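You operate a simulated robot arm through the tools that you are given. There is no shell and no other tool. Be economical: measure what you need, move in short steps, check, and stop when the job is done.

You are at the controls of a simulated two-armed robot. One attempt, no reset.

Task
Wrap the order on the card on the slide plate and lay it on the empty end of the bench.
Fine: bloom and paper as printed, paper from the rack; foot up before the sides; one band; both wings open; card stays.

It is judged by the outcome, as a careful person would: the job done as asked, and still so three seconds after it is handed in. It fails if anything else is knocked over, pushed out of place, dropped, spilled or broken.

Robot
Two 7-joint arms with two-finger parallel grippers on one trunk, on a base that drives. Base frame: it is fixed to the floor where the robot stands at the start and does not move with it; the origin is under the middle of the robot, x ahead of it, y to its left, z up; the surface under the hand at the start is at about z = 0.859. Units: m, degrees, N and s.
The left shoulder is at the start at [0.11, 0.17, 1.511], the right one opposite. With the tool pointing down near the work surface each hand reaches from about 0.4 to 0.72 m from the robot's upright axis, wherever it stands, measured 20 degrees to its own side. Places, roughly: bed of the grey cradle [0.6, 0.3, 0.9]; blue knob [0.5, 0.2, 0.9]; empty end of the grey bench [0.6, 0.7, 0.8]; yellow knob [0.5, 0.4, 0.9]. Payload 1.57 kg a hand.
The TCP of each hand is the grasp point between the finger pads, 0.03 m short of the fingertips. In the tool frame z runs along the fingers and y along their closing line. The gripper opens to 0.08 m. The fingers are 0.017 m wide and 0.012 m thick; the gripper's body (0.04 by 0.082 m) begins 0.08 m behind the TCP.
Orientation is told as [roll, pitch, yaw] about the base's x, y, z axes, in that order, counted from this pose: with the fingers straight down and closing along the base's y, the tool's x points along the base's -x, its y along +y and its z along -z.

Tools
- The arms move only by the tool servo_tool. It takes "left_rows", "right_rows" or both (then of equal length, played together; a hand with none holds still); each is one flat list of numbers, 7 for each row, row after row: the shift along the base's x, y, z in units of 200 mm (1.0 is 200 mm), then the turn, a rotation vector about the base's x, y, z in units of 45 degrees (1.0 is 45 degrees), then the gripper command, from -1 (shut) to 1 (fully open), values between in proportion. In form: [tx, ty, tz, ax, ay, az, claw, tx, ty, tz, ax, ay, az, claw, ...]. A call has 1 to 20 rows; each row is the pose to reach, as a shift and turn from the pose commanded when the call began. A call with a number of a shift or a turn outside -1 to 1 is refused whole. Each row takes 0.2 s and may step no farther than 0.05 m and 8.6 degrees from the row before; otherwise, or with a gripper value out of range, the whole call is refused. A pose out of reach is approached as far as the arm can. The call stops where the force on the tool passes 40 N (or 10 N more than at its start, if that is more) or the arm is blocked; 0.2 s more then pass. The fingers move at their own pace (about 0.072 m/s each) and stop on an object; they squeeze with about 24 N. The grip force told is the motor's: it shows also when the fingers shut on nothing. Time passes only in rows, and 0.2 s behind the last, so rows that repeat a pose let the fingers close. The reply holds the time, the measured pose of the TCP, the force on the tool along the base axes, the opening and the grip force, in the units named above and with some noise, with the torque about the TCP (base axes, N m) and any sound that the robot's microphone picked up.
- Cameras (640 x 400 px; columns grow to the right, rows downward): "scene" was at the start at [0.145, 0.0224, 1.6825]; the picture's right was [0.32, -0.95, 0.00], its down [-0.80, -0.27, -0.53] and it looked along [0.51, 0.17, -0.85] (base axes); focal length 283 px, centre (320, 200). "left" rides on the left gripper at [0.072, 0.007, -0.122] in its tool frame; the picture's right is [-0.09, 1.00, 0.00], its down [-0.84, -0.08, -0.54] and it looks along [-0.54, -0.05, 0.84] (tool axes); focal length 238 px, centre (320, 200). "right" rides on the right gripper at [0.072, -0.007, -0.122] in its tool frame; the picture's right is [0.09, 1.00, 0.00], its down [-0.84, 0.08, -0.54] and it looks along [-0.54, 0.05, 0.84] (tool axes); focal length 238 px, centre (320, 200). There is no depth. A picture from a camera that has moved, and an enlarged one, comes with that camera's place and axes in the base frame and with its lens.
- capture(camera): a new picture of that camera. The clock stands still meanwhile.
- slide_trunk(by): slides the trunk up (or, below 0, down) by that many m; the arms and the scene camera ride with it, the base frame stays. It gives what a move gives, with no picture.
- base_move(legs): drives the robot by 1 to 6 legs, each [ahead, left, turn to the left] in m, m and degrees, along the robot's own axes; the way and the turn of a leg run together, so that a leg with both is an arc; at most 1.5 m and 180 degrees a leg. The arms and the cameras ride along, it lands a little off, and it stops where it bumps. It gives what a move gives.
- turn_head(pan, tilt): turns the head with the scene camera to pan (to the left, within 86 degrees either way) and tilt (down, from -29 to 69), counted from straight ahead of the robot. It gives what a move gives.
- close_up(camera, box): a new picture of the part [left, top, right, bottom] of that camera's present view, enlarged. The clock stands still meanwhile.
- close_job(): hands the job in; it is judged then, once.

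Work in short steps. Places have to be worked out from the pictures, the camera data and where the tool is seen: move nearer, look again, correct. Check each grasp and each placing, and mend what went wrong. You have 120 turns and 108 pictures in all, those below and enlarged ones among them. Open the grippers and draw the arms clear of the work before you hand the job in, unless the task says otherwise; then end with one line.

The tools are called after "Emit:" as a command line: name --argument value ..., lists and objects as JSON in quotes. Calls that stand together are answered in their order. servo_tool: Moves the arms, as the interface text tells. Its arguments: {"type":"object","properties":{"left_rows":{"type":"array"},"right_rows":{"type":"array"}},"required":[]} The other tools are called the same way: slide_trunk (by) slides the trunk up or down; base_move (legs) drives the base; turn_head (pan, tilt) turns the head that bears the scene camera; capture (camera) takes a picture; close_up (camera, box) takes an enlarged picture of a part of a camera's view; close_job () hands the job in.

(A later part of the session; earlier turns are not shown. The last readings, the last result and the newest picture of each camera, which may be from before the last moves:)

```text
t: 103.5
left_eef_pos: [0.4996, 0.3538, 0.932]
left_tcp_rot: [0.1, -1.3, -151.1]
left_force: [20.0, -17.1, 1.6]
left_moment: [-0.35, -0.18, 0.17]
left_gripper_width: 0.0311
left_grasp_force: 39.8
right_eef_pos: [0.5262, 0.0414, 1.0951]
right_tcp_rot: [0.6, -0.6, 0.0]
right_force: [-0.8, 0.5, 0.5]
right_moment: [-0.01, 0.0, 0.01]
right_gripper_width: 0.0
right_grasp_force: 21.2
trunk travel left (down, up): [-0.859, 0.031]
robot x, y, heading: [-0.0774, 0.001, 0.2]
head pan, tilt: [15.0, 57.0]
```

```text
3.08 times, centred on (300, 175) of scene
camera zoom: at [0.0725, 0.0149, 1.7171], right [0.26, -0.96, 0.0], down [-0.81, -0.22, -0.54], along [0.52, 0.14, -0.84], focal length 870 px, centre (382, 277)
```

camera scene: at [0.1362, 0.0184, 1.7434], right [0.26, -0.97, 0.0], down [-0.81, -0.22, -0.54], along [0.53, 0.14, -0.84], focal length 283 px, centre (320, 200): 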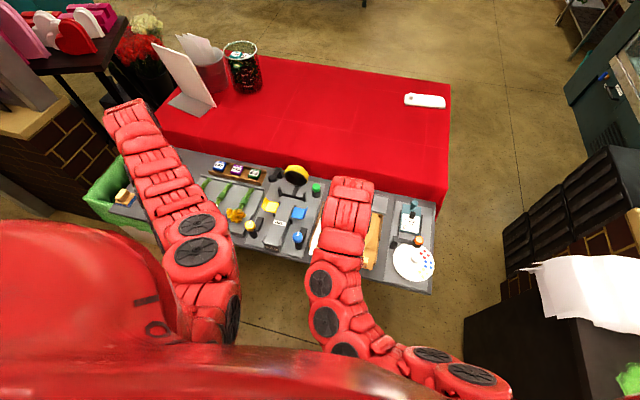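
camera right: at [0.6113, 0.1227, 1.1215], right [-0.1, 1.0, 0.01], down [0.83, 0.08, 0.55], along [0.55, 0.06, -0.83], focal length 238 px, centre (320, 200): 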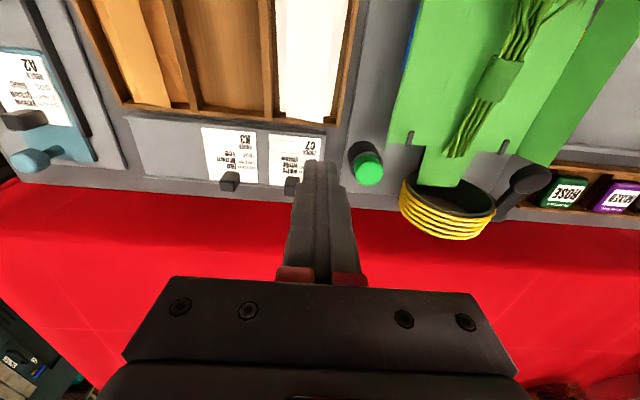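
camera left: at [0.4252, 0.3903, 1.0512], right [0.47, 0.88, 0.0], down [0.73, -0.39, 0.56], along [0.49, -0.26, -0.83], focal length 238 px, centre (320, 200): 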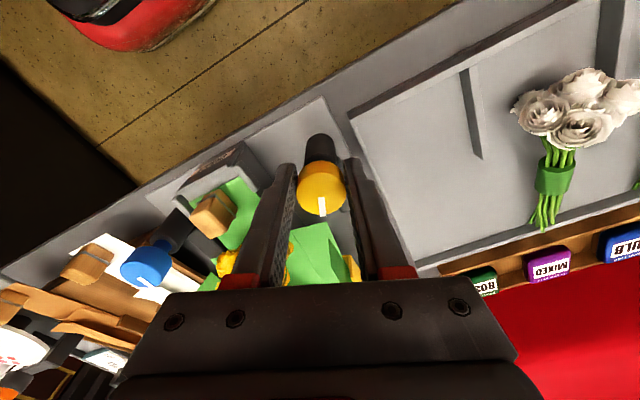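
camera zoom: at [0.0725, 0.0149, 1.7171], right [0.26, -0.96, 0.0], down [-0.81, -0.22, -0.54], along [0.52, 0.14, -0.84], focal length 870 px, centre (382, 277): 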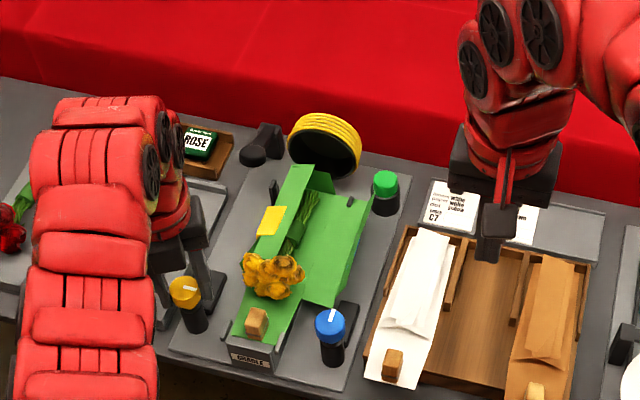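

The wing no longer moves (knob at its stop, fingers slipping). I open, lift off and look whether it stays closed.

Emit:
servo_tool --left_rows '[0, 0, 0, 0, 0, 0, 0.2, 0, 0, 0, 0, 0, 0, 0.3, 0, 0, 0.1, 0, 0, 0, 0.3, 0, 0, 0.25, 0, 0, 0, 0.3, 0, 0, 0.4, 0, 0, 0, 0.3, 0, 0, 0.4, 0, 0, 0, 0.3]'

Emit:
capture --camera "left"

```text
t: 104.9
left_eef_pos: [0.4931, 0.3567, 1.0137]
left_tcp_rot: [0.1, -1.2, -150.9]
left_force: [-0.7, 0.4, -0.4]
left_moment: [0.02, -0.03, 0.0]
left_gripper_width: 0.0519
left_grasp_force: 0.1
right_eef_pos: [0.5231, 0.0441, 1.0959]
right_tcp_rot: [0.4, -0.7, 0.1]
right_force: [0.4, -0.1, 0.6]
right_moment: [-0.05, 0.01, -0.01]
right_gripper_width: 0.0
right_grasp_force: 21.1
trunk travel left (down, up): [-0.859, 0.031]
robot x, y, heading: [-0.0783, 0.0005, 0.1]
head pan, tilt: [15.0, 57.0]
```

```text
26 pictures are left
camera left: at [0.5611, 0.3875, 1.1334], right [0.4, -0.91, 0.0], down [-0.76, -0.33, 0.56], along [-0.51, -0.23, -0.83], focal length 238 px, centre (320, 200)
```

left: 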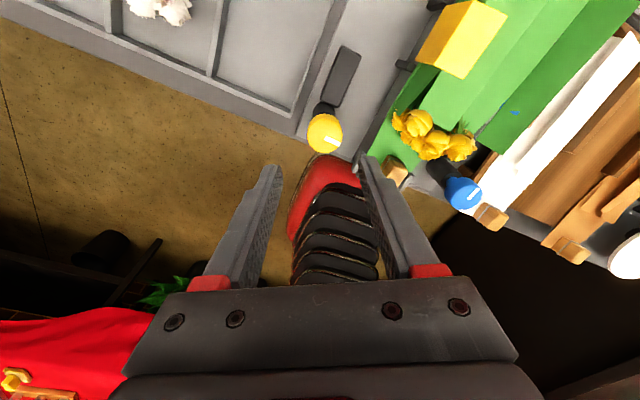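

The yellow wing stays closed with its knob turned about 100°. Now the blue knob at about [0.497, 0.184] with the right hand; the left moves aside and unwinds.

Emit:
servo_tool --left_rows '[0, 0.1, 0.02, 0, 0, 0.16, 0.3, 0, 0.2, 0.02, 0, 0, 0.32, 0.3, 0.02, 0.35, 0.02, 0, 0, 0.48, 0.3, 0.05, 0.5, 0.02, 0, 0, 0.64, 0.3, 0.08, 0.6, 0.02, 0, 0, 0.8, 0.3, 0.1, 0.6, 0.02, 0, 0, 0.95, 0.3, 0.1, 0.6, 0.02, 0, 0, 1, 0.3, 0.1, 0.6, 0.02, 0, 0, 1, 0.3, 0.1, 0.6, 0.02, 0, 0, 1, 0.3]' --right_rows '[0, 0, 0, 0, 0, 0, 0.37, 0, 0, 0, 0, 0, 0, 0.37, -0.02, 0.15, -0.1, 0, 0, 0, 0.37, -0.05, 0.35, -0.15, 0, 0, 0, 0.37, -0.1, 0.55, -0.2, 0, 0, 0, 0.37, -0.13, 0.7, -0.3, 0, 0, 0, 0.37, -0.13, 0.7, -0.45, 0, 0, 0, 0.37, -0.13, 0.7, -0.55, 0, 0, 0, 0.37, -0.13, 0.7, -0.6, 0, 0, 0, 0.37]'

Emit:
close_up --camera "right" --box '[200, 60, 440, 280]'

```text
t: 106.9
left_eef_pos: [0.5181, 0.4759, 1.0173]
left_tcp_rot: [0.1, -1.2, -105.8]
left_force: [-0.9, 0.6, 0.7]
left_moment: [-0.01, 0.0, 0.02]
left_gripper_width: 0.0523
left_grasp_force: 0.0
right_eef_pos: [0.4959, 0.1846, 0.9756]
right_tcp_rot: [0.4, -0.7, 0.1]
right_force: [0.9, 0.5, 0.3]
right_moment: [0.02, 0.03, -0.02]
right_gripper_width: 0.055
right_grasp_force: 0.0
trunk travel left (down, up): [-0.859, 0.031]
robot x, y, heading: [-0.0766, -0.0012, 0.4]
head pan, tilt: [15.0, 57.0]
```

```text
1.82 times, centred on (320, 170) of right
camera zoom: at [0.4232, 0.1755, 1.0959], right [-0.09, 1.0, 0.01], down [0.83, 0.08, 0.55], along [0.55, 0.06, -0.83], focal length 433 px, centre (320, 254)
```

zoom: 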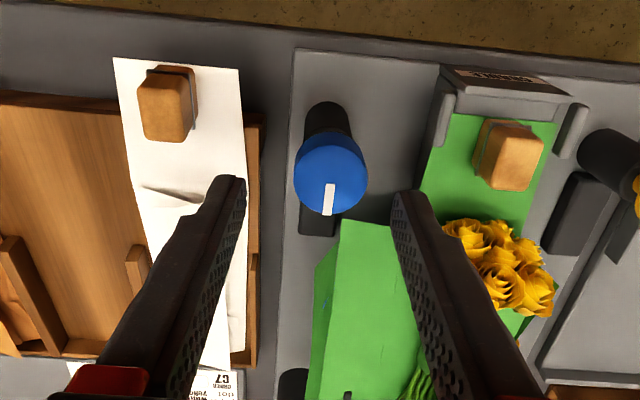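

The blue cap is at about [0.498, 0.188]. I lower, grip, and turn counter-clockwise 30°.

Emit:
servo_tool --right_rows '[0.01, 0.017, -0.1, 0, 0, 0, 0.37, 0.01, 0.017, -0.2, 0, 0, 0, 0.37, 0.01, 0.017, -0.228, 0, 0, 0, -1, 0.01, 0.017, -0.228, 0, 0, 0, -1, 0.01, 0.017, -0.228, 0, 0, 0, -1, 0.01, 0.017, -0.228, 0, 0, 0.17, -1, 0.01, 0.017, -0.228, 0, 0, 0.34, -1, 0.01, 0.017, -0.228, 0, 0, 0.51, -1, 0.01, 0.017, -0.228, 0, 0, 0.68, -1, 0.01, 0.017, -0.228, 0, 0, 0.85, -1, 0.01, 0.017, -0.228, 0, 0, 1, -1]'

Emit:
servo_tool --right_rows '[0, 0, 0, 0, 0, 0.17, -1, 0, 0, 0, 0, 0, 0.34, -1, 0, 0, 0, 0, 0, 0.51, -1, 0, 0, 0, 0, 0, 0.68, -1, 0, 0, 0, 0, 0, 0.85, -1, 0, 0, 0, 0, 0, 1, -1]'

Emit:
close_up --camera "scene" --box '[230, 110, 370, 240]'

```text
t: 108.2
left_eef_pos: [0.5152, 0.4767, 1.0174]
left_tcp_rot: [0.2, -1.2, -105.8]
left_force: [-0.6, -0.5, -0.5]
left_moment: [0.03, 0.0, 0.01]
left_gripper_width: 0.052
left_grasp_force: 0.0
right_eef_pos: [0.49, 0.1891, 0.9395]
right_tcp_rot: [1.1, -1.5, 0.3]
right_force: [-3.9, -1.0, 10.5]
right_moment: [-0.14, 0.5, -0.05]
right_gripper_width: 0.0314
right_grasp_force: 39.8
right hand out of reach, approached as far as the arm can: row 2, 3, 4, 5, 6
trunk travel left (down, up): [-0.859, 0.031]
robot x, y, heading: [-0.0776, -0.0002, 0.3]
head pan, tilt: [15.0, 57.0]
stopped in row 6 (right hand): the force on the tool passed its limit at 42 N (the readings are from after the stop); the commanded pose is now the measured one
```

```text
t: 109.6
left_eef_pos: [0.5186, 0.4732, 1.0181]
left_tcp_rot: [0.0, -1.0, -105.8]
left_force: [-0.2, -0.7, 0.0]
left_moment: [0.03, 0.0, -0.03]
left_gripper_width: 0.0519
left_grasp_force: 0.1
right_eef_pos: [0.4929, 0.1829, 0.9395]
right_tcp_rot: [1.0, -1.4, 45.1]
right_force: [8.5, -21.8, 7.6]
right_moment: [-0.85, -0.22, -0.21]
right_gripper_width: 0.0314
right_grasp_force: 40.1
trunk travel left (down, up): [-0.859, 0.031]
robot x, y, heading: [-0.0766, -0.0037, 0.1]
head pan, tilt: [15.0, 57.0]
```

```text
3.08 times, centred on (300, 175) of scene
camera zoom: at [0.0702, 0.0143, 1.7173], right [0.26, -0.96, 0.0], down [-0.81, -0.22, -0.54], along [0.52, 0.15, -0.84], focal length 870 px, centre (382, 277)
```

zoom: 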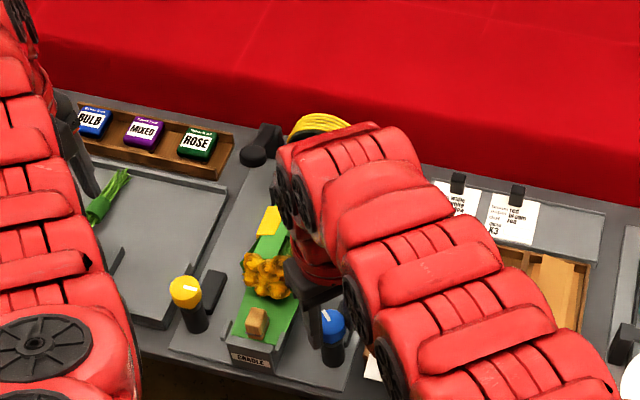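

Turned 45° so far. I continue another 45° plus 15°, easing slightly toward -y.

Emit:
servo_tool --right_rows '[0.005, -0.01, 0, 0, 0, 0.17, -1, 0.01, -0.015, 0, 0, 0, 0.34, -1, 0.01, -0.015, 0, 0, 0, 0.51, -1, 0.01, -0.015, 0, 0, 0, 0.68, -1, 0.01, -0.015, 0, 0, 0, 0.85, -1, 0.01, -0.015, 0, 0, 0, 1, -1]'

Emit:
servo_tool --right_rows '[0, 0, 0, 0, 0, 0.17, -1, 0, 0, 0, 0, 0, 0.34, -1, 0, 0, 0, 0, 0, 0.45, -1]'

Emit:
servo_tool --right_rows '[0, 0, 0, 0, 0, 0, 0.2, 0, 0, 0, 0, 0, 0, 0.3, 0, 0, 0.1, 0, 0, 0, 0.3, 0, 0, 0.25, 0, 0, 0, 0.3, 0, 0, 0.4, 0, 0, 0, 0.3, 0, 0, 0.45, 0, 0, 0, 0.3]'

Emit:
capture --camera "right"

```text
t: 110.6
left_eef_pos: [0.5174, 0.4795, 1.0148]
left_tcp_rot: [0.1, -1.1, -105.7]
left_force: [-0.1, 0.5, 0.0]
left_moment: [-0.01, -0.04, 0.0]
left_gripper_width: 0.0519
left_grasp_force: 0.0
right_eef_pos: [0.4953, 0.1814, 0.9384]
right_tcp_rot: [0.1, -1.4, 74.0]
right_force: [11.7, -9.3, -11.6]
right_moment: [0.51, -0.72, -0.15]
right_gripper_width: 0.0319
right_grasp_force: 41.1
right hand out of reach, approached as far as the arm can: row 3, 4
trunk travel left (down, up): [-0.859, 0.031]
robot x, y, heading: [-0.079, 0.0011, 0.4]
head pan, tilt: [15.0, 57.0]
stopped in row 4 (right hand): the force on the tool passed its limit at 70 N (the readings are from after the stop); the commanded pose is now the measured one
```

```text
t: 111.4
left_eef_pos: [0.5198, 0.4762, 1.0155]
left_tcp_rot: [-0.1, -1.1, -105.6]
left_force: [0.1, 0.5, -0.5]
left_moment: [0.01, 0.0, 0.02]
left_gripper_width: 0.0519
left_grasp_force: 0.1
right_eef_pos: [0.4996, 0.1812, 0.9395]
right_tcp_rot: [0.1, -1.7, 94.4]
right_force: [26.4, -10.6, -5.9]
right_moment: [0.47, -0.92, -0.52]
right_gripper_width: 0.0315
right_grasp_force: 40.2
trunk travel left (down, up): [-0.859, 0.031]
robot x, y, heading: [-0.0744, 0.0016, 0.4]
head pan, tilt: [15.0, 57.0]
```

```text
t: 112.8
left_eef_pos: [0.5169, 0.4776, 1.0159]
left_tcp_rot: [0.1, -1.2, -105.7]
left_force: [0.3, -0.4, -0.3]
left_moment: [0.03, 0.01, 0.01]
left_gripper_width: 0.0521
left_grasp_force: 0.0
right_eef_pos: [0.4947, 0.1827, 1.0292]
right_tcp_rot: [0.2, -1.5, 94.5]
right_force: [0.9, 0.3, 0.5]
right_moment: [0.02, 0.04, 0.01]
right_gripper_width: 0.0524
right_grasp_force: 0.1
trunk travel left (down, up): [-0.859, 0.031]
robot x, y, heading: [-0.0811, 0.0016, 0.6]
head pan, tilt: [15.0, 57.0]
```

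```text
23 pictures are left
camera right: at [0.5075, 0.1073, 1.1502], right [-0.99, -0.17, 0.0], down [-0.14, 0.81, 0.56], along [-0.1, 0.56, -0.83], focal length 238 px, centre (320, 200)
```

right: 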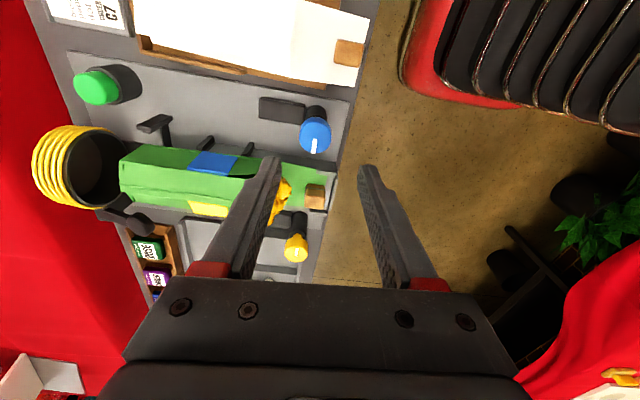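

Both sides are wrapped over with the foot in. Now one band: I move the right hand clear, drive ahead 0.18 and lower the trunk to press the lever once with the left hand.

Emit:
servo_tool --right_rows '[0.03, -0.2, 0.05, 0, 0, 0, 0.3, 0.06, -0.4, 0.1, 0, 0, 0, 0.3, 0.1, -0.6, 0.1, 0, 0, 0, 0.3, 0.15, -0.75, 0.1, 0, 0, 0, 0.3]' --left_rows '[0, 0, 0, 0, 0, 0.17, -1, 0, 0, 0, 0, 0, 0.34, -1, 0, 0, 0, 0, 0, 0.51, -1, 0, 0, 0, 0, 0, 0.68, -1]'

Emit:
base_move --legs '[[0.18, 0, 0]]'

Emit:
slide_trunk --by -0.035

```text
t: 113.8
left_eef_pos: [0.5167, 0.4757, 1.0162]
left_tcp_rot: [0.1, -1.0, -75.0]
left_force: [-0.2, -0.3, -0.5]
left_moment: [0.02, -0.02, 0.03]
left_gripper_width: 0.0002
left_grasp_force: 21.2
right_eef_pos: [0.5252, 0.032, 1.0489]
right_tcp_rot: [0.1, -1.5, 94.6]
right_force: [0.3, -0.3, 1.0]
right_moment: [0.03, -0.02, 0.0]
right_gripper_width: 0.052
right_grasp_force: 0.1
trunk travel left (down, up): [-0.859, 0.031]
robot x, y, heading: [-0.0784, -0.0007, 0.4]
head pan, tilt: [15.0, 57.0]
```

```text
t: 115.3
left_eef_pos: [0.6964, 0.4752, 1.0177]
left_tcp_rot: [0.2, -1.1, -75.3]
left_force: [0.0, -0.1, -0.2]
left_moment: [-0.01, -0.01, 0.01]
left_gripper_width: 0.0001
left_grasp_force: 21.4
right_eef_pos: [0.7037, 0.0307, 1.0506]
right_tcp_rot: [0.0, -1.4, 94.2]
right_force: [0.5, -0.2, 1.1]
right_moment: [-0.02, -0.03, -0.03]
right_gripper_width: 0.0524
right_grasp_force: 0.0
trunk travel left (down, up): [-0.859, 0.031]
robot x, y, heading: [0.1004, -0.0002, 0.1]
head pan, tilt: [15.0, 57.0]
```

```text
t: 116.1
left_eef_pos: [0.6982, 0.4752, 0.9806]
left_tcp_rot: [0.1, -1.1, -75.4]
left_force: [-0.5, 0.8, -0.7]
left_moment: [0.0, 0.0, -0.02]
left_gripper_width: 0.0001
left_grasp_force: 21.1
right_eef_pos: [0.7054, 0.031, 1.0144]
right_tcp_rot: [0.2, -1.5, 94.2]
right_force: [0.4, -0.4, 0.1]
right_moment: [0.01, -0.02, -0.02]
right_gripper_width: 0.0519
right_grasp_force: 0.1
trunk travel left (down, up): [-0.824, 0.066]
robot x, y, heading: [0.1011, 0.0016, 0.0]
head pan, tilt: [15.0, 57.0]
```

I hover over the lever pad at [0.708, 0.354] and press it once, holding briefly.

Emit:
servo_tool --left_rows '[0.02, -0.2, 0, 0, 0, 0, -1, 0.04, -0.4, 0, 0, 0, 0, -1, 0.05, -0.6, 0, 0, 0, 0, -1, 0.05, -0.605, -0.12, 0, 0, 0, -1, 0.05, -0.605, -0.2, 0, 0, 0, -1, 0.05, -0.605, -0.24, 0, 0, 0, -1, 0.05, -0.605, -0.28, 0, 0, 0, -1, 0.05, -0.605, -0.31, 0, 0, 0, -1, 0.05, -0.605, -0.33, 0, 0, 0, -1, 0.05, -0.605, -0.34, 0, 0, 0, -1, 0.05, -0.605, -0.34, 0, 0, 0, -1, 0.05, -0.605, -0.34, 0, 0, 0, -1, 0.05, -0.605, -0.34, 0, 0, 0, -1]'

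Emit:
close_up --camera "scene" --box '[220, 150, 340, 270]'

```text
t: 118.9
left_eef_pos: [0.7069, 0.3545, 0.9167]
left_tcp_rot: [0.4, -1.2, -75.4]
left_force: [2.5, 2.4, 25.7]
left_moment: [-0.04, -0.36, 0.03]
left_gripper_width: 0.0
left_grasp_force: 21.3
right_eef_pos: [0.7026, 0.0312, 1.0166]
right_tcp_rot: [0.0, -1.6, 94.3]
right_force: [-0.3, -0.2, 0.1]
right_moment: [0.0, 0.02, -0.01]
right_gripper_width: 0.0521
right_grasp_force: 0.0
trunk travel left (down, up): [-0.824, 0.066]
robot x, y, heading: [0.1, 0.0014, 0.2]
head pan, tilt: [15.0, 57.0]
```

```text
3.33 times, centred on (280, 210) of scene
camera zoom: at [0.2454, 0.018, 1.6828], right [0.26, -0.97, 0.0], down [-0.81, -0.22, -0.55], along [0.53, 0.14, -0.84], focal length 943 px, centre (453, 167)
```

zoom: 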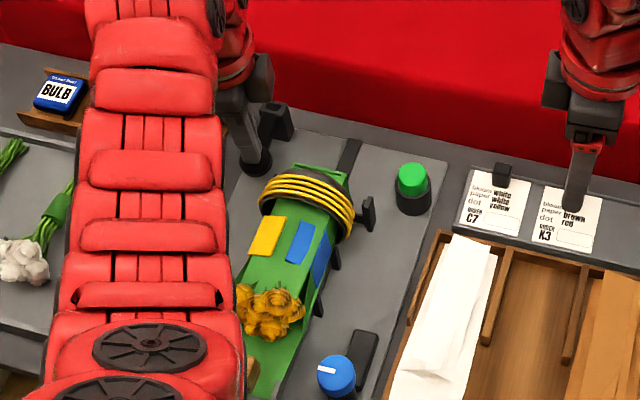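

The ring has slid over the wrapped foot end. I release and see whether a band stayed on.

Emit:
servo_tool --left_rows '[0, 0, 0.06, 0, 0, 0, -1, 0, 0, 0.15, 0, 0, 0, -1, 0, 0, 0.3, 0, 0, 0, -1, 0, 0.15, 0.3, 0, 0, 0, -1, 0, 0.35, 0.3, 0, 0, 0, -1, 0, 0.5, 0.3, 0, 0, 0, -1]'

Emit:
close_up --camera "scene" --box '[220, 150, 340, 270]'

```text
t: 120.3
left_eef_pos: [0.7059, 0.4553, 0.9717]
left_tcp_rot: [0.0, -1.2, -75.5]
left_force: [0.3, -0.4, 0.0]
left_moment: [-0.03, 0.02, 0.02]
left_gripper_width: 0.0
left_grasp_force: 21.1
right_eef_pos: [0.7058, 0.0308, 1.0149]
right_tcp_rot: [0.2, -1.5, 94.2]
right_force: [0.4, -0.2, -0.4]
right_moment: [0.02, 0.02, 0.01]
right_gripper_width: 0.052
right_grasp_force: 0.0
trunk travel left (down, up): [-0.824, 0.066]
robot x, y, heading: [0.1046, 0.0003, 0.0]
head pan, tilt: [15.0, 57.0]
```

```text
3.33 times, centred on (280, 210) of scene
camera zoom: at [0.2485, 0.0202, 1.6823], right [0.26, -0.97, 0.0], down [-0.81, -0.22, -0.54], along [0.53, 0.14, -0.84], focal length 943 px, centre (453, 167)
```

zoom: 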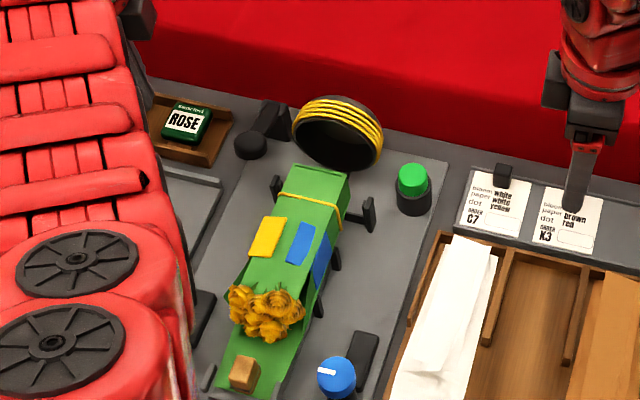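

One band sits neatly round the wrap. Now I open both wings again: base back 0.18, trunk up a bit, left hand to the yellow knob first.

Emit:
slide_trunk --by 0.025

Emit:
base_move --legs '[[-0.18, 0, 0]]'

```text
t: 121.0
left_eef_pos: [0.707, 0.4549, 0.9979]
left_tcp_rot: [0.2, -1.1, -75.4]
left_force: [-0.4, -0.3, 0.3]
left_moment: [0.02, -0.02, 0.0]
left_gripper_width: 0.0
left_grasp_force: 21.6
right_eef_pos: [0.7045, 0.0308, 1.0399]
right_tcp_rot: [0.3, -1.5, 94.2]
right_force: [0.8, 0.2, -0.1]
right_moment: [-0.01, 0.0, -0.03]
right_gripper_width: 0.0518
right_grasp_force: 0.0
trunk travel left (down, up): [-0.849, 0.041]
robot x, y, heading: [0.0988, -0.0004, 0.4]
head pan, tilt: [15.0, 57.0]
```

```text
t: 122.5
left_eef_pos: [0.5279, 0.4549, 0.9954]
left_tcp_rot: [0.0, -1.1, -75.4]
left_force: [0.2, 0.1, 0.4]
left_moment: [0.0, 0.02, 0.03]
left_gripper_width: 0.0001
left_grasp_force: 21.2
right_eef_pos: [0.5265, 0.0297, 1.039]
right_tcp_rot: [0.2, -1.5, 94.2]
right_force: [0.3, 0.8, -0.5]
right_moment: [-0.01, 0.02, 0.0]
right_gripper_width: 0.0519
right_grasp_force: 0.1
trunk travel left (down, up): [-0.849, 0.041]
robot x, y, heading: [-0.0788, 0.0006, 0.1]
head pan, tilt: [15.0, 57.0]
```

Emit:
servo_tool --left_rows '[-0.05, -0.15, 0, 0, 0, 0, 0.37, -0.1, -0.3, 0, 0, 0, 0, 0.37, -0.155, -0.45, 0, 0, 0, 0, 0.37, -0.155, -0.502, -0.1, 0, 0, 0, 0.37, -0.155, -0.502, -0.2, 0, 0, 0, 0.37, -0.155, -0.502, -0.28, 0, 0, 0, 0.37, -0.155, -0.502, -0.325, 0, 0, 0, 0.37, -0.155, -0.502, -0.325, 0, 0, 0, -1, -0.155, -0.502, -0.325, 0, 0, 0, -1, -0.155, -0.502, -0.325, 0, 0, 0, -1]'

Emit:
servo_tool --left_rows '[0, 0, 0, 0, 0, 0.17, -1, 0, 0, 0, 0, 0, 0.34, -1, 0, 0, 0, 0, 0, 0.51, -1, 0, 0, 0, 0, 0, 0.68, -1, 0, 0, 0, 0, 0, 0.85, -1, 0, 0, 0, 0, 0, 1, -1]'

Emit:
servo_tool --left_rows '[0, 0, 0, 0, 0, 0.17, -1, 0, 0, 0, 0, 0, 0.34, -1, 0, 0, 0, 0, 0, 0.51, -1, 0, 0, 0, 0, 0, 0.68, -1, 0, 0, 0, 0, 0, 0.85, -1, 0, 0, 0, 0, 0, 1, -1]'

Emit:
close_up --camera "scene" --box '[230, 110, 370, 240]'

```text
t: 124.7
left_eef_pos: [0.498, 0.3549, 0.934]
left_tcp_rot: [0.2, -1.1, -75.3]
left_force: [6.1, 1.3, 0.8]
left_moment: [0.15, -0.2, 0.02]
left_gripper_width: 0.0315
left_grasp_force: 40.2
right_eef_pos: [0.526, 0.0315, 1.0395]
right_tcp_rot: [0.1, -1.5, 94.2]
right_force: [-0.8, -0.4, 0.6]
right_moment: [0.01, -0.01, 0.02]
right_gripper_width: 0.0517
right_grasp_force: 0.0
trunk travel left (down, up): [-0.849, 0.041]
robot x, y, heading: [-0.0758, -0.0017, 0.1]
head pan, tilt: [15.0, 57.0]
```

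```text
t: 126.1
left_eef_pos: [0.4945, 0.3545, 0.9338]
left_tcp_rot: [0.3, -1.2, -30.3]
left_force: [1.0, 5.5, 16.7]
left_moment: [0.18, 0.28, 0.0]
left_gripper_width: 0.031
left_grasp_force: 40.6
right_eef_pos: [0.524, 0.0293, 1.0411]
right_tcp_rot: [0.1, -1.5, 94.3]
right_force: [0.3, 0.0, 0.6]
right_moment: [0.0, 0.0, 0.0]
right_gripper_width: 0.0521
right_grasp_force: 0.1
trunk travel left (down, up): [-0.849, 0.041]
robot x, y, heading: [-0.0792, -0.0014, 0.0]
head pan, tilt: [15.0, 57.0]
```

```text
t: 127.5
left_eef_pos: [0.4955, 0.3519, 0.9328]
left_tcp_rot: [0.0, -1.2, 14.6]
left_force: [-0.7, -2.9, 15.4]
left_moment: [-0.1, -0.23, -0.01]
left_gripper_width: 0.0316
left_grasp_force: 40.3
right_eef_pos: [0.5244, 0.029, 1.0417]
right_tcp_rot: [0.1, -1.6, 94.1]
right_force: [-0.4, 0.3, 0.5]
right_moment: [0.0, -0.02, -0.02]
right_gripper_width: 0.0521
right_grasp_force: 0.1
trunk travel left (down, up): [-0.849, 0.041]
robot x, y, heading: [-0.0799, -0.0014, 0.2]
head pan, tilt: [15.0, 57.0]
```

```text
3.08 times, centred on (300, 175) of scene
camera zoom: at [0.0665, 0.0169, 1.7076], right [0.26, -0.97, 0.0], down [-0.81, -0.22, -0.55], along [0.53, 0.14, -0.84], focal length 870 px, centre (382, 277)
```

zoom: 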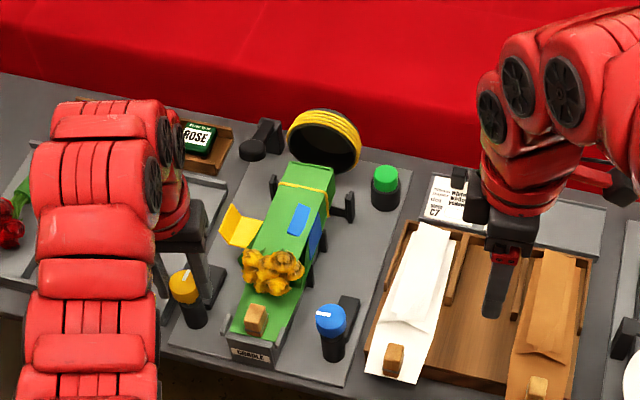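

The yellow wing is open, nearly at its stop. I turn 15° more, release, lift and swing the left hand aside.

Emit:
servo_tool --left_rows '[0, 0, 0, 0, 0, 0.17, -1, 0, 0, 0, 0, 0, 0.34, -1, 0, 0, 0, 0, 0, 0.34, 0.2, 0, 0, 0, 0, 0, 0.34, 0.37, 0, 0, 0.12, 0, 0, 0.34, 0.37, 0, 0, 0.3, 0, 0, 0.34, 0.37, 0, 0.15, 0.4, 0, 0, 0.17, 0.37, 0, 0.35, 0.4, 0, 0, 0, 0.37, 0.05, 0.55, 0.4, 0, 0, -0.15, 0.37, 0.1, 0.7, 0.4, 0, 0, -0.3, 0.37, 0.1, 0.7, 0.4, 0, 0, -0.32, 0.37]'

Emit:
servo_tool --right_rows '[-0.03, 0.2, -0.05, 0, 0, 0, 0.37, -0.07, 0.4, -0.1, 0, 0, 0, 0.37, -0.11, 0.6, -0.15, 0, 0, 0, 0.37, -0.145, 0.767, -0.2, 0, 0, 0, 0.37, -0.145, 0.767, -0.35, 0, 0, 0, 0.37, -0.145, 0.767, -0.45, 0, 0, 0, 0.37, -0.145, 0.767, -0.5, 0, 0, 0, 0.37, -0.145, 0.767, -0.5, 0, 0, 0, -1, -0.145, 0.767, -0.5, 0, 0, 0, -1, -0.145, 0.767, -0.5, 0, 0, 0, -1]'

Emit:
close_up --camera "right" --box '[180, 60, 420, 260]'

```text
t: 129.9
left_eef_pos: [0.5157, 0.4942, 1.011]
left_tcp_rot: [0.0, -1.1, 0.1]
left_force: [-0.5, -0.1, 0.3]
left_moment: [0.01, -0.01, -0.01]
left_gripper_width: 0.0546
left_grasp_force: 0.0
right_eef_pos: [0.5252, 0.0288, 1.0393]
right_tcp_rot: [0.0, -1.6, 94.2]
right_force: [-0.6, -0.5, 0.5]
right_moment: [0.0, -0.02, 0.01]
right_gripper_width: 0.0521
right_grasp_force: 0.1
trunk travel left (down, up): [-0.849, 0.041]
robot x, y, heading: [-0.0765, -0.0002, -0.0]
head pan, tilt: [15.0, 57.0]
```

```text
t: 132.1
left_eef_pos: [0.518, 0.4952, 1.0115]
left_tcp_rot: [0.1, -1.0, 0.3]
left_force: [0.2, 0.6, -0.5]
left_moment: [0.02, -0.04, -0.01]
left_gripper_width: 0.0548
left_grasp_force: 0.0
right_eef_pos: [0.4981, 0.1857, 0.9393]
right_tcp_rot: [0.0, -1.5, 94.2]
right_force: [15.9, 2.4, 4.8]
right_moment: [0.07, -0.67, -0.06]
right_gripper_width: 0.0313
right_grasp_force: 39.2
trunk travel left (down, up): [-0.849, 0.041]
robot x, y, heading: [-0.0752, -0.0003, -0.1]
head pan, tilt: [15.0, 57.0]
```

```text
2.00 times, centred on (300, 160) of right
camera zoom: at [0.5107, 0.1099, 1.0592], right [-0.99, -0.16, 0.0], down [-0.14, 0.81, 0.56], along [-0.09, 0.56, -0.83], focal length 477 px, centre (360, 280)
```

zoom: 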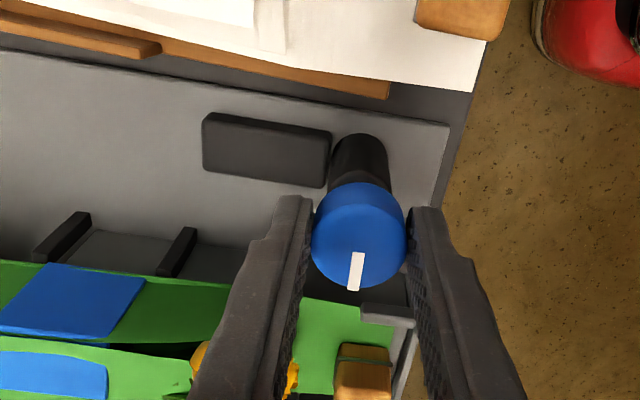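

The blue cap is gripped with its pointer inward. I turn it clockwise about 100° back.

Emit:
servo_tool --right_rows '[0, 0, 0, 0, 0, -0.17, -1, 0, 0, 0, 0, 0, -0.34, -1, 0, 0, 0, 0, 0, -0.51, -1, 0, 0, 0, 0, 0, -0.68, -1, 0, 0, 0, 0, 0, -0.85, -1, 0, 0, 0, 0, 0, -1, -1]'

Emit:
servo_tool --right_rows '[0, -0.005, 0, 0, 0, -0.17, -1, 0, -0.01, 0, 0, 0, -0.34, -1, 0, -0.01, 0, 0, 0, -0.51, -1, 0, -0.01, 0, 0, 0, -0.68, -1, 0, -0.01, 0, 0, 0, -0.85, -1, 0, -0.01, 0, 0, 0, -1, -1]'

Emit:
servo_tool --right_rows '[0, 0, 0, 0, 0, -0.17, -1, 0, 0, 0, 0, 0, -0.3, -1, 0, 0, 0, 0, 0, -0.3, -1]'

```text
t: 133.5
left_eef_pos: [0.5168, 0.4963, 1.0101]
left_tcp_rot: [0.0, -1.1, 0.2]
left_force: [-1.0, -0.4, -0.4]
left_moment: [0.0, -0.01, 0.02]
left_gripper_width: 0.0547
left_grasp_force: 0.0
right_eef_pos: [0.4951, 0.1862, 0.9401]
right_tcp_rot: [0.2, -1.5, 49.2]
right_force: [7.2, 13.2, 6.0]
right_moment: [0.91, -0.38, 0.02]
right_gripper_width: 0.0315
right_grasp_force: 40.0
trunk travel left (down, up): [-0.849, 0.041]
robot x, y, heading: [-0.0768, 0.0021, -0.2]
head pan, tilt: [15.0, 57.0]
```

```text
t: 134.9
left_eef_pos: [0.5161, 0.498, 1.0105]
left_tcp_rot: [-0.1, -1.0, 0.2]
left_force: [0.1, -0.4, 0.0]
left_moment: [0.02, -0.02, -0.03]
left_gripper_width: 0.0547
left_grasp_force: 0.0
right_eef_pos: [0.4944, 0.1886, 0.9397]
right_tcp_rot: [0.3, -1.3, 4.3]
right_force: [-3.2, 34.2, -2.5]
right_moment: [1.09, -0.64, 0.11]
right_gripper_width: 0.0312
right_grasp_force: 40.5
trunk travel left (down, up): [-0.849, 0.041]
robot x, y, heading: [-0.079, -0.0013, 0.3]
head pan, tilt: [15.0, 57.0]
```

```text
t: 135.7
left_eef_pos: [0.5142, 0.4989, 1.0091]
left_tcp_rot: [-0.1, -1.3, 0.2]
left_force: [0.3, 0.1, 0.2]
left_moment: [0.01, 0.0, -0.03]
left_gripper_width: 0.0548
left_grasp_force: 0.1
right_eef_pos: [0.4919, 0.1899, 0.9397]
right_tcp_rot: [0.1, -1.2, -9.1]
right_force: [-11.7, 38.5, 2.4]
right_moment: [1.06, 0.67, 0.68]
right_gripper_width: 0.0312
right_grasp_force: 39.8
trunk travel left (down, up): [-0.849, 0.041]
robot x, y, heading: [-0.0788, 0.0004, 0.2]
head pan, tilt: [15.0, 57.0]
```

Torque rose at the end, so the knob is at its stop. I release, lift and move the right hand well clear, then look.

Emit:
servo_tool --right_rows '[0, 0, 0, 0, 0, 0, 0.2, 0, 0, 0, 0, 0, 0, 0.37, 0, 0, 0.12, 0, 0, 0, 0.37, 0, 0, 0.3, 0, 0, 0, 0.37, 0.05, -0.2, 0.45, 0, 0, 0, 0.37, 0.1, -0.4, 0.5, 0, 0, 0.1, 0, 0.15, -0.6, 0.5, 0, 0, 0.2, 0, 0.2, -0.8, 0.5, 0, 0, 0.2, -1]'

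Emit:
close_up --camera "scene" --box '[210, 110, 370, 240]'

```text
refused: row 5 steps farther than a row can; nothing moved
```

```text
3.08 times, centred on (290, 175) of scene
camera zoom: at [0.0665, 0.0266, 1.7075], right [0.26, -0.97, 0.0], down [-0.81, -0.22, -0.54], along [0.53, 0.14, -0.84], focal length 870 px, centre (412, 277)
```

zoom: 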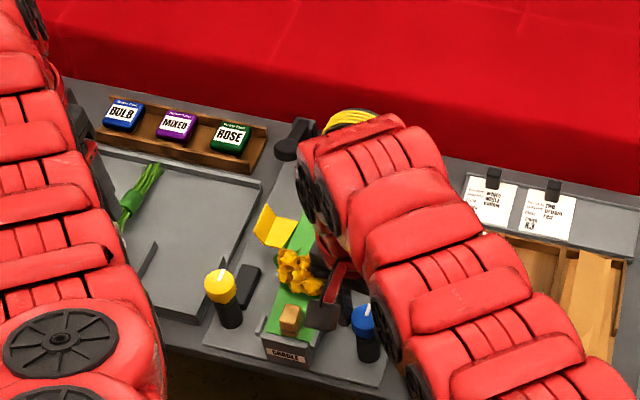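

One step was too long; I resend it with smaller steps.

Emit:
servo_tool --right_rows '[0, 0, 0, 0, 0, 0, 0.2, 0, 0, 0, 0, 0, 0, 0.37, 0, 0, 0.12, 0, 0, 0, 0.37, 0, 0, 0.3, 0, 0, 0, 0.37, 0.03, -0.15, 0.4, 0, 0, 0, 0.37, 0.06, -0.35, 0.45, 0, 0, 0.1, 0, 0.1, -0.55, 0.45, 0, 0, 0.2, 0, 0.15, -0.75, 0.45, 0, 0, 0.2, -1]'

Emit:
close_up --camera "scene" --box '[210, 110, 370, 240]'

```text
t: 137.5
left_eef_pos: [0.5173, 0.4924, 1.0113]
left_tcp_rot: [0.1, -1.1, 0.2]
left_force: [-0.2, 0.2, -0.3]
left_moment: [0.01, 0.02, 0.02]
left_gripper_width: 0.0547
left_grasp_force: 0.1
right_eef_pos: [0.5281, 0.0279, 1.0302]
right_tcp_rot: [0.2, -1.6, -0.3]
right_force: [0.4, 1.0, -0.8]
right_moment: [0.01, 0.03, -0.02]
right_gripper_width: 0.0001
right_grasp_force: 9.2
trunk travel left (down, up): [-0.849, 0.041]
robot x, y, heading: [-0.0733, -0.003, 0.3]
head pan, tilt: [15.0, 57.0]
```

```text
3.08 times, centred on (290, 175) of scene
camera zoom: at [0.0691, 0.0175, 1.7074], right [0.26, -0.97, 0.0], down [-0.81, -0.22, -0.54], along [0.53, 0.14, -0.84], focal length 870 px, centre (412, 277)
```

zoom: 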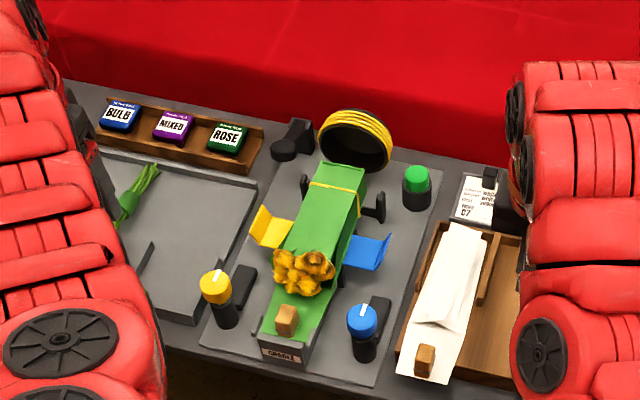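

Both wings are open and the wrap keeps its band. Now I bring the left hand, fully open, above the wrap's middle at about [0.603, 0.2665].

Emit:
servo_tool --left_rows '[0.08, -0.16, 0, 0, 0, 0, 1, 0.16, -0.32, 0, 0, 0, 0, 1, 0.24, -0.48, 0, 0, 0, 0, 1, 0.32, -0.64, 0, 0, 0, 0, 1, 0.38, -0.8, 0, 0, 0, 0, 1, 0.43, -0.97, 0, 0, 0, 0, 1]'

Emit:
servo_tool --left_rows '[0, -0.16, 0, 0, 0, 0, 1, 0, -0.16, 0, 0, 0, 0, 1]'

Emit:
capture --camera "left"

```text
t: 138.9
left_eef_pos: [0.6039, 0.2967, 1.0123]
left_tcp_rot: [0.2, -1.1, 0.2]
left_force: [-0.7, -0.7, 0.7]
left_moment: [0.0, -0.01, -0.01]
left_gripper_width: 0.0801
left_grasp_force: 0.0
right_eef_pos: [0.5279, 0.0287, 1.031]
right_tcp_rot: [0.2, -1.5, -0.2]
right_force: [-0.4, -0.2, 0.1]
right_moment: [0.02, 0.02, 0.03]
right_gripper_width: 0.0001
right_grasp_force: 21.6
trunk travel left (down, up): [-0.849, 0.041]
robot x, y, heading: [-0.0784, 0.0, 0.2]
head pan, tilt: [15.0, 57.0]
```

```text
t: 139.5
left_eef_pos: [0.6013, 0.2684, 1.0113]
left_tcp_rot: [0.1, -1.1, 0.1]
left_force: [0.0, -0.1, 0.0]
left_moment: [-0.02, 0.01, 0.01]
left_gripper_width: 0.0801
left_grasp_force: 0.1
right_eef_pos: [0.527, 0.0301, 1.0304]
right_tcp_rot: [0.1, -1.5, -0.4]
right_force: [-0.6, 0.6, 0.0]
right_moment: [0.01, 0.01, -0.01]
right_gripper_width: 0.0002
right_grasp_force: 21.3
trunk travel left (down, up): [-0.849, 0.041]
robot x, y, heading: [-0.0778, -0.0008, -0.0]
head pan, tilt: [15.0, 57.0]
```

```text
16 pictures are left
camera left: at [0.5265, 0.2734, 1.1314], right [0.09, 1.0, 0.0], down [0.83, -0.08, 0.56], along [0.56, -0.05, -0.83], focal length 238 px, centre (320, 200)
```

left: 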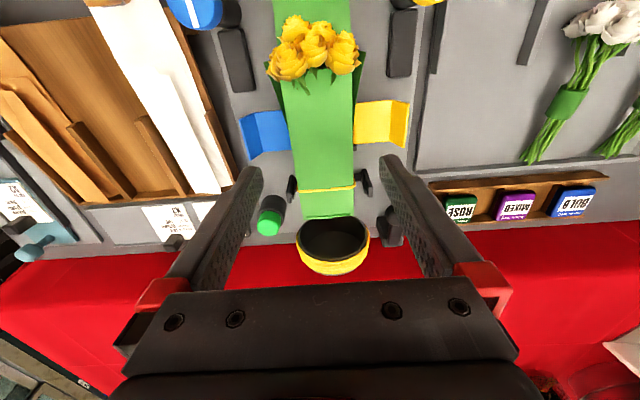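

The wrap, 56 mm wide, is centred between the fingers. I lower to z≈0.947 (tips above the open wings) and close.

Emit:
servo_tool --left_rows '[0, 0, -0.1, 0, 0, 0, 1, 0, 0, -0.2, 0, 0, 0, 1, 0, 0, -0.28, 0, 0, 0, 1, 0, 0, -0.32, 0, 0, 0, 1, 0, 0, -0.32, 0, 0, 0, 0.3, 0, 0, -0.32, 0, 0, 0, -0.2, 0, 0, -0.32, 0, 0, 0, -1, 0, 0, -0.32, 0, 0, 0, -1]'

Emit:
capture --camera "left"

```text
t: 141.3
left_eef_pos: [0.6026, 0.2674, 0.9478]
left_tcp_rot: [0.1, -1.1, 0.2]
left_force: [0.0, 0.6, 0.1]
left_moment: [0.03, 0.04, -0.03]
left_gripper_width: 0.0201
left_grasp_force: 23.8
right_eef_pos: [0.5266, 0.0281, 1.0303]
right_tcp_rot: [0.1, -1.5, -0.4]
right_force: [-0.3, 0.4, -0.8]
right_moment: [0.03, 0.01, 0.0]
right_gripper_width: 0.0
right_grasp_force: 21.1
trunk travel left (down, up): [-0.849, 0.041]
robot x, y, heading: [-0.0792, -0.0007, -0.0]
head pan, tilt: [15.0, 57.0]
```

```text
15 pictures are left
camera left: at [0.5273, 0.2756, 1.068], right [0.09, 1.0, 0.0], down [0.83, -0.08, 0.56], along [0.56, -0.05, -0.83], focal length 238 px, centre (320, 200)
```

left: 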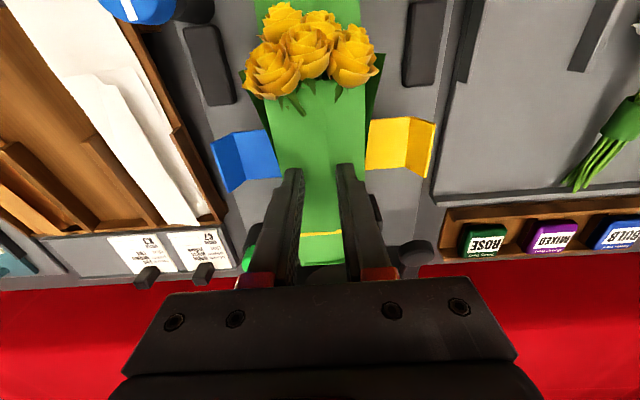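

The fingers hold the bouquet's tie through the paper (20 mm). I lift slowly 40 mm and check that paper and band come along.

Emit:
servo_tool --left_rows '[0, 0, 0.04, 0, 0, 0, -1, 0, 0, 0.08, 0, 0, 0, -1, 0, 0, 0.12, 0, 0, 0, -1, 0, 0, 0.16, 0, 0, 0, -1, 0, 0, 0.2, 0, 0, 0, -1, 0, 0, 0.2, 0, 0, 0, -1]'

Emit:
capture --camera "left"

```text
t: 142.7
left_eef_pos: [0.6019, 0.2682, 0.9895]
left_tcp_rot: [0.1, -1.1, 0.2]
left_force: [-0.3, 1.1, -1.5]
left_moment: [0.0, -0.07, 0.0]
left_gripper_width: 0.0203
left_grasp_force: 24.3
right_eef_pos: [0.5268, 0.0296, 1.0303]
right_tcp_rot: [0.1, -1.5, -0.3]
right_force: [0.2, 0.7, -0.6]
right_moment: [-0.01, 0.01, 0.01]
right_gripper_width: 0.0001
right_grasp_force: 21.9
trunk travel left (down, up): [-0.849, 0.041]
robot x, y, heading: [-0.0794, -0.0005, 0.3]
head pan, tilt: [15.0, 57.0]
```

```text
14 pictures are left
camera left: at [0.5271, 0.2751, 1.1088], right [0.09, 1.0, 0.0], down [0.83, -0.08, 0.56], along [0.56, -0.05, -0.83], focal length 238 px, centre (320, 200)
```

left: 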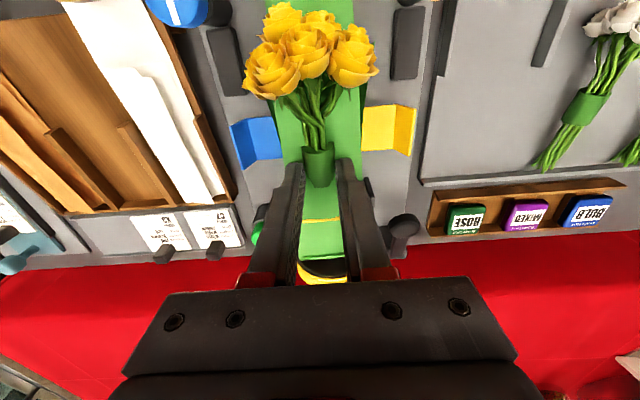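

The bouquet slid up through the paper, so the wrap must be carried by its own block. I lower the bouquet back to exactly where it lay and release it.

Emit:
servo_tool --left_rows '[0, 0, -0.05, 0, 0, 0, -1, 0, 0, -0.1, 0, 0, 0, -1, 0, 0, -0.15, 0, 0, 0, -1, 0, 0, -0.19, 0, 0, 0, -1, 0, 0, -0.2, 0, 0, 0, -1, 0, 0, -0.2, 0, 0, 0, -1, 0, 0, -0.2, 0, 0, 0, -0.1, 0, 0, -0.2, 0, 0, 0, -0.1]'

Emit:
servo_tool --left_rows '[0, 0, 0.1, 0, 0, 0, -0.1, 0, 0, 0.25, 0, 0, 0, -0.1, 0, 0, 0.4, 0, 0, 0, -0.1, 0, 0.1, 0.45, 0, 0, 0, -0.1, 0, 0.3, 0.45, 0, 0, 0, -0.1]'

Emit:
capture --camera "left"

```text
t: 144.5
left_eef_pos: [0.6017, 0.2679, 0.9477]
left_tcp_rot: [0.1, -1.1, 0.2]
left_force: [-0.1, 0.3, -0.5]
left_moment: [0.02, 0.0, -0.01]
left_gripper_width: 0.0362
left_grasp_force: 0.0
right_eef_pos: [0.5276, 0.0301, 1.0303]
right_tcp_rot: [0.2, -1.5, -0.2]
right_force: [0.4, 0.3, 0.2]
right_moment: [0.0, -0.01, 0.0]
right_gripper_width: 0.0002
right_grasp_force: 21.6
trunk travel left (down, up): [-0.849, 0.041]
robot x, y, heading: [-0.077, 0.003, 0.4]
head pan, tilt: [15.0, 57.0]
```

```text
t: 145.7
left_eef_pos: [0.6027, 0.3297, 1.0353]
left_tcp_rot: [0.0, -1.1, 0.1]
left_force: [0.1, -0.4, -0.1]
left_moment: [-0.02, 0.02, -0.02]
left_gripper_width: 0.0362
left_grasp_force: 0.0
right_eef_pos: [0.5258, 0.0308, 1.0306]
right_tcp_rot: [0.1, -1.6, -0.3]
right_force: [0.1, -0.2, -0.6]
right_moment: [-0.01, 0.0, 0.02]
right_gripper_width: 0.0001
right_grasp_force: 21.1
trunk travel left (down, up): [-0.849, 0.041]
robot x, y, heading: [-0.076, -0.0003, -0.2]
head pan, tilt: [15.0, 57.0]
```

```text
13 pictures are left
camera left: at [0.5278, 0.3356, 1.1551], right [0.09, 1.0, 0.0], down [0.83, -0.08, 0.56], along [0.56, -0.05, -0.83], focal length 238 px, centre (320, 200)
```

left: 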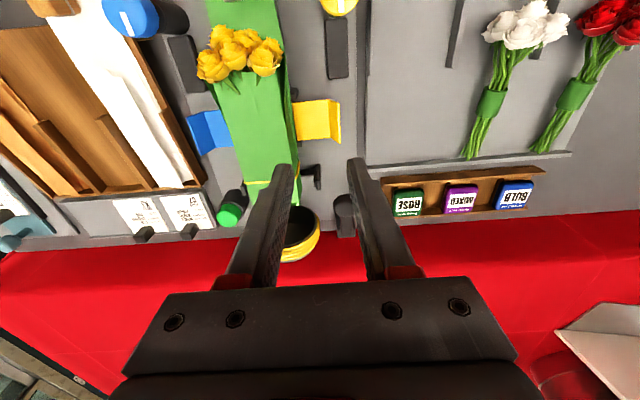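

The bouquet is back inside the wrap. Now I turn the left hand to yaw -90 and go above the block (about [0.484, 0.267]).

Emit:
servo_tool --left_rows '[-0.06, 0, 0, 0, 0, -0.17, 0, -0.15, 0, 0, 0, 0, -0.34, 0, -0.25, -0.05, 0, 0, 0, -0.51, 0, -0.35, -0.1, 0, 0, 0, -0.68, 0, -0.45, -0.2, 0, 0, 0, -0.85, 0, -0.55, -0.25, -0.05, 0, 0, -1, 0]'

Emit:
servo_tool --left_rows '[-0.02, -0.02, -0.05, 0, 0, -0.17, 0, -0.043, -0.06, -0.1, 0, 0, -0.34, 0, -0.043, -0.06, -0.13, 0, 0, -0.51, 0, -0.043, -0.06, -0.15, 0, 0, -0.68, 0, -0.043, -0.06, -0.15, 0, 0, -0.85, 0, -0.043, -0.06, -0.15, 0, 0, -1, 0]'

Emit:
capture --camera "left"

```text
t: 147.1
left_eef_pos: [0.4908, 0.2766, 1.0286]
left_tcp_rot: [0.1, -1.1, -44.9]
left_force: [-0.7, 0.4, 0.1]
left_moment: [-0.01, -0.01, 0.03]
left_gripper_width: 0.04
left_grasp_force: 0.0
right_eef_pos: [0.5267, 0.0295, 1.0316]
right_tcp_rot: [0.1, -1.6, -0.4]
right_force: [0.4, 0.1, -0.6]
right_moment: [-0.02, 0.0, -0.02]
right_gripper_width: 0.0
right_grasp_force: 21.4
trunk travel left (down, up): [-0.849, 0.041]
robot x, y, heading: [-0.0782, -0.0048, -0.1]
head pan, tilt: [15.0, 57.0]
```

```text
t: 148.5
left_eef_pos: [0.4841, 0.267, 0.9986]
left_tcp_rot: [0.1, -1.0, -89.9]
left_force: [0.6, -0.1, 0.0]
left_moment: [0.04, 0.0, -0.02]
left_gripper_width: 0.0398
left_grasp_force: 0.0
right_eef_pos: [0.5272, 0.029, 1.0293]
right_tcp_rot: [0.3, -1.5, -0.3]
right_force: [-0.3, 1.2, 0.1]
right_moment: [0.02, -0.01, 0.01]
right_gripper_width: 0.0001
right_grasp_force: 21.6
trunk travel left (down, up): [-0.849, 0.041]
robot x, y, heading: [-0.0781, -0.0003, -0.0]
head pan, tilt: [15.0, 57.0]
```

```text
12 pictures are left
camera left: at [0.4896, 0.3413, 1.1189], right [1.0, -0.09, 0.0], down [-0.08, -0.83, 0.56], along [-0.05, -0.56, -0.83], focal length 238 px, centre (320, 200)
```

left: 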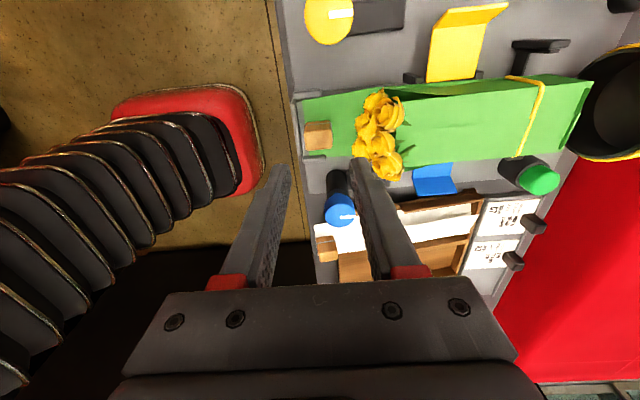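

The block is under the fingers at about [0.483, 0.271]. I lower and close on it.

Emit:
servo_tool --left_rows '[0, 0.017, -0.1, 0, 0, 0, 0, 0, 0.017, -0.2, 0, 0, 0, 0, 0, 0.017, -0.28, 0, 0, 0, 0, 0, 0.017, -0.305, 0, 0, 0, 0, 0, 0.017, -0.305, 0, 0, 0, -1, 0, 0.017, -0.305, 0, 0, 0, -1, 0, 0.017, -0.305, 0, 0, 0, -1]'

Emit:
servo_tool --left_rows '[0, 0, 0.03, 0, 0, 0, -1, 0, 0, 0.06, 0, 0, 0, -1, 0, 0, 0.1, 0, 0, 0, -1, 0, 0, 0.14, 0, 0, 0, -1, 0, 0, 0.18, 0, 0, 0, -1, 0, 0, 0.18, 0, 0, 0, -1]'

Emit:
capture --camera "left"

```text
t: 149.0
left_eef_pos: [0.4867, 0.2688, 0.9809]
left_tcp_rot: [1.3, -0.9, -90.0]
left_force: [-6.6, 0.5, 21.4]
left_moment: [-0.03, -0.42, -0.03]
left_gripper_width: 0.0353
left_grasp_force: 0.2
right_eef_pos: [0.5242, 0.0288, 1.0332]
right_tcp_rot: [0.1, -1.7, -0.2]
right_force: [1.0, 0.6, 0.6]
right_moment: [0.03, 0.01, 0.0]
right_gripper_width: 0.0
right_grasp_force: 21.1
trunk travel left (down, up): [-0.849, 0.041]
robot x, y, heading: [-0.0783, 0.0019, -0.0]
head pan, tilt: [15.0, 57.0]
stopped in row 2 (left hand): the force on the tool passed its limit at 56 N (the readings are from after the stop); the commanded pose is now the measured one
```

```text
t: 150.4
left_eef_pos: [0.487, 0.2678, 1.0143]
left_tcp_rot: [0.9, -1.0, -90.1]
left_force: [0.0, 0.5, 0.0]
left_moment: [0.02, 0.02, 0.01]
left_gripper_width: 0.0004
left_grasp_force: 21.0
right_eef_pos: [0.5273, 0.0289, 1.0295]
right_tcp_rot: [0.1, -1.5, -0.2]
right_force: [0.4, -0.9, -0.4]
right_moment: [-0.03, -0.02, 0.03]
right_gripper_width: 0.0
right_grasp_force: 20.9
trunk travel left (down, up): [-0.849, 0.041]
robot x, y, heading: [-0.076, 0.001, 0.1]
head pan, tilt: [15.0, 57.0]
```

```text
11 pictures are left
camera left: at [0.4908, 0.3424, 1.1335], right [1.0, -0.09, 0.02], down [-0.08, -0.83, 0.56], along [-0.04, -0.55, -0.83], focal length 238 px, centre (320, 200)
```

left: 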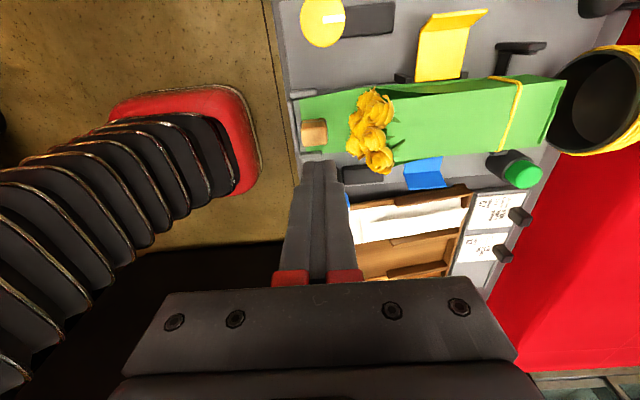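

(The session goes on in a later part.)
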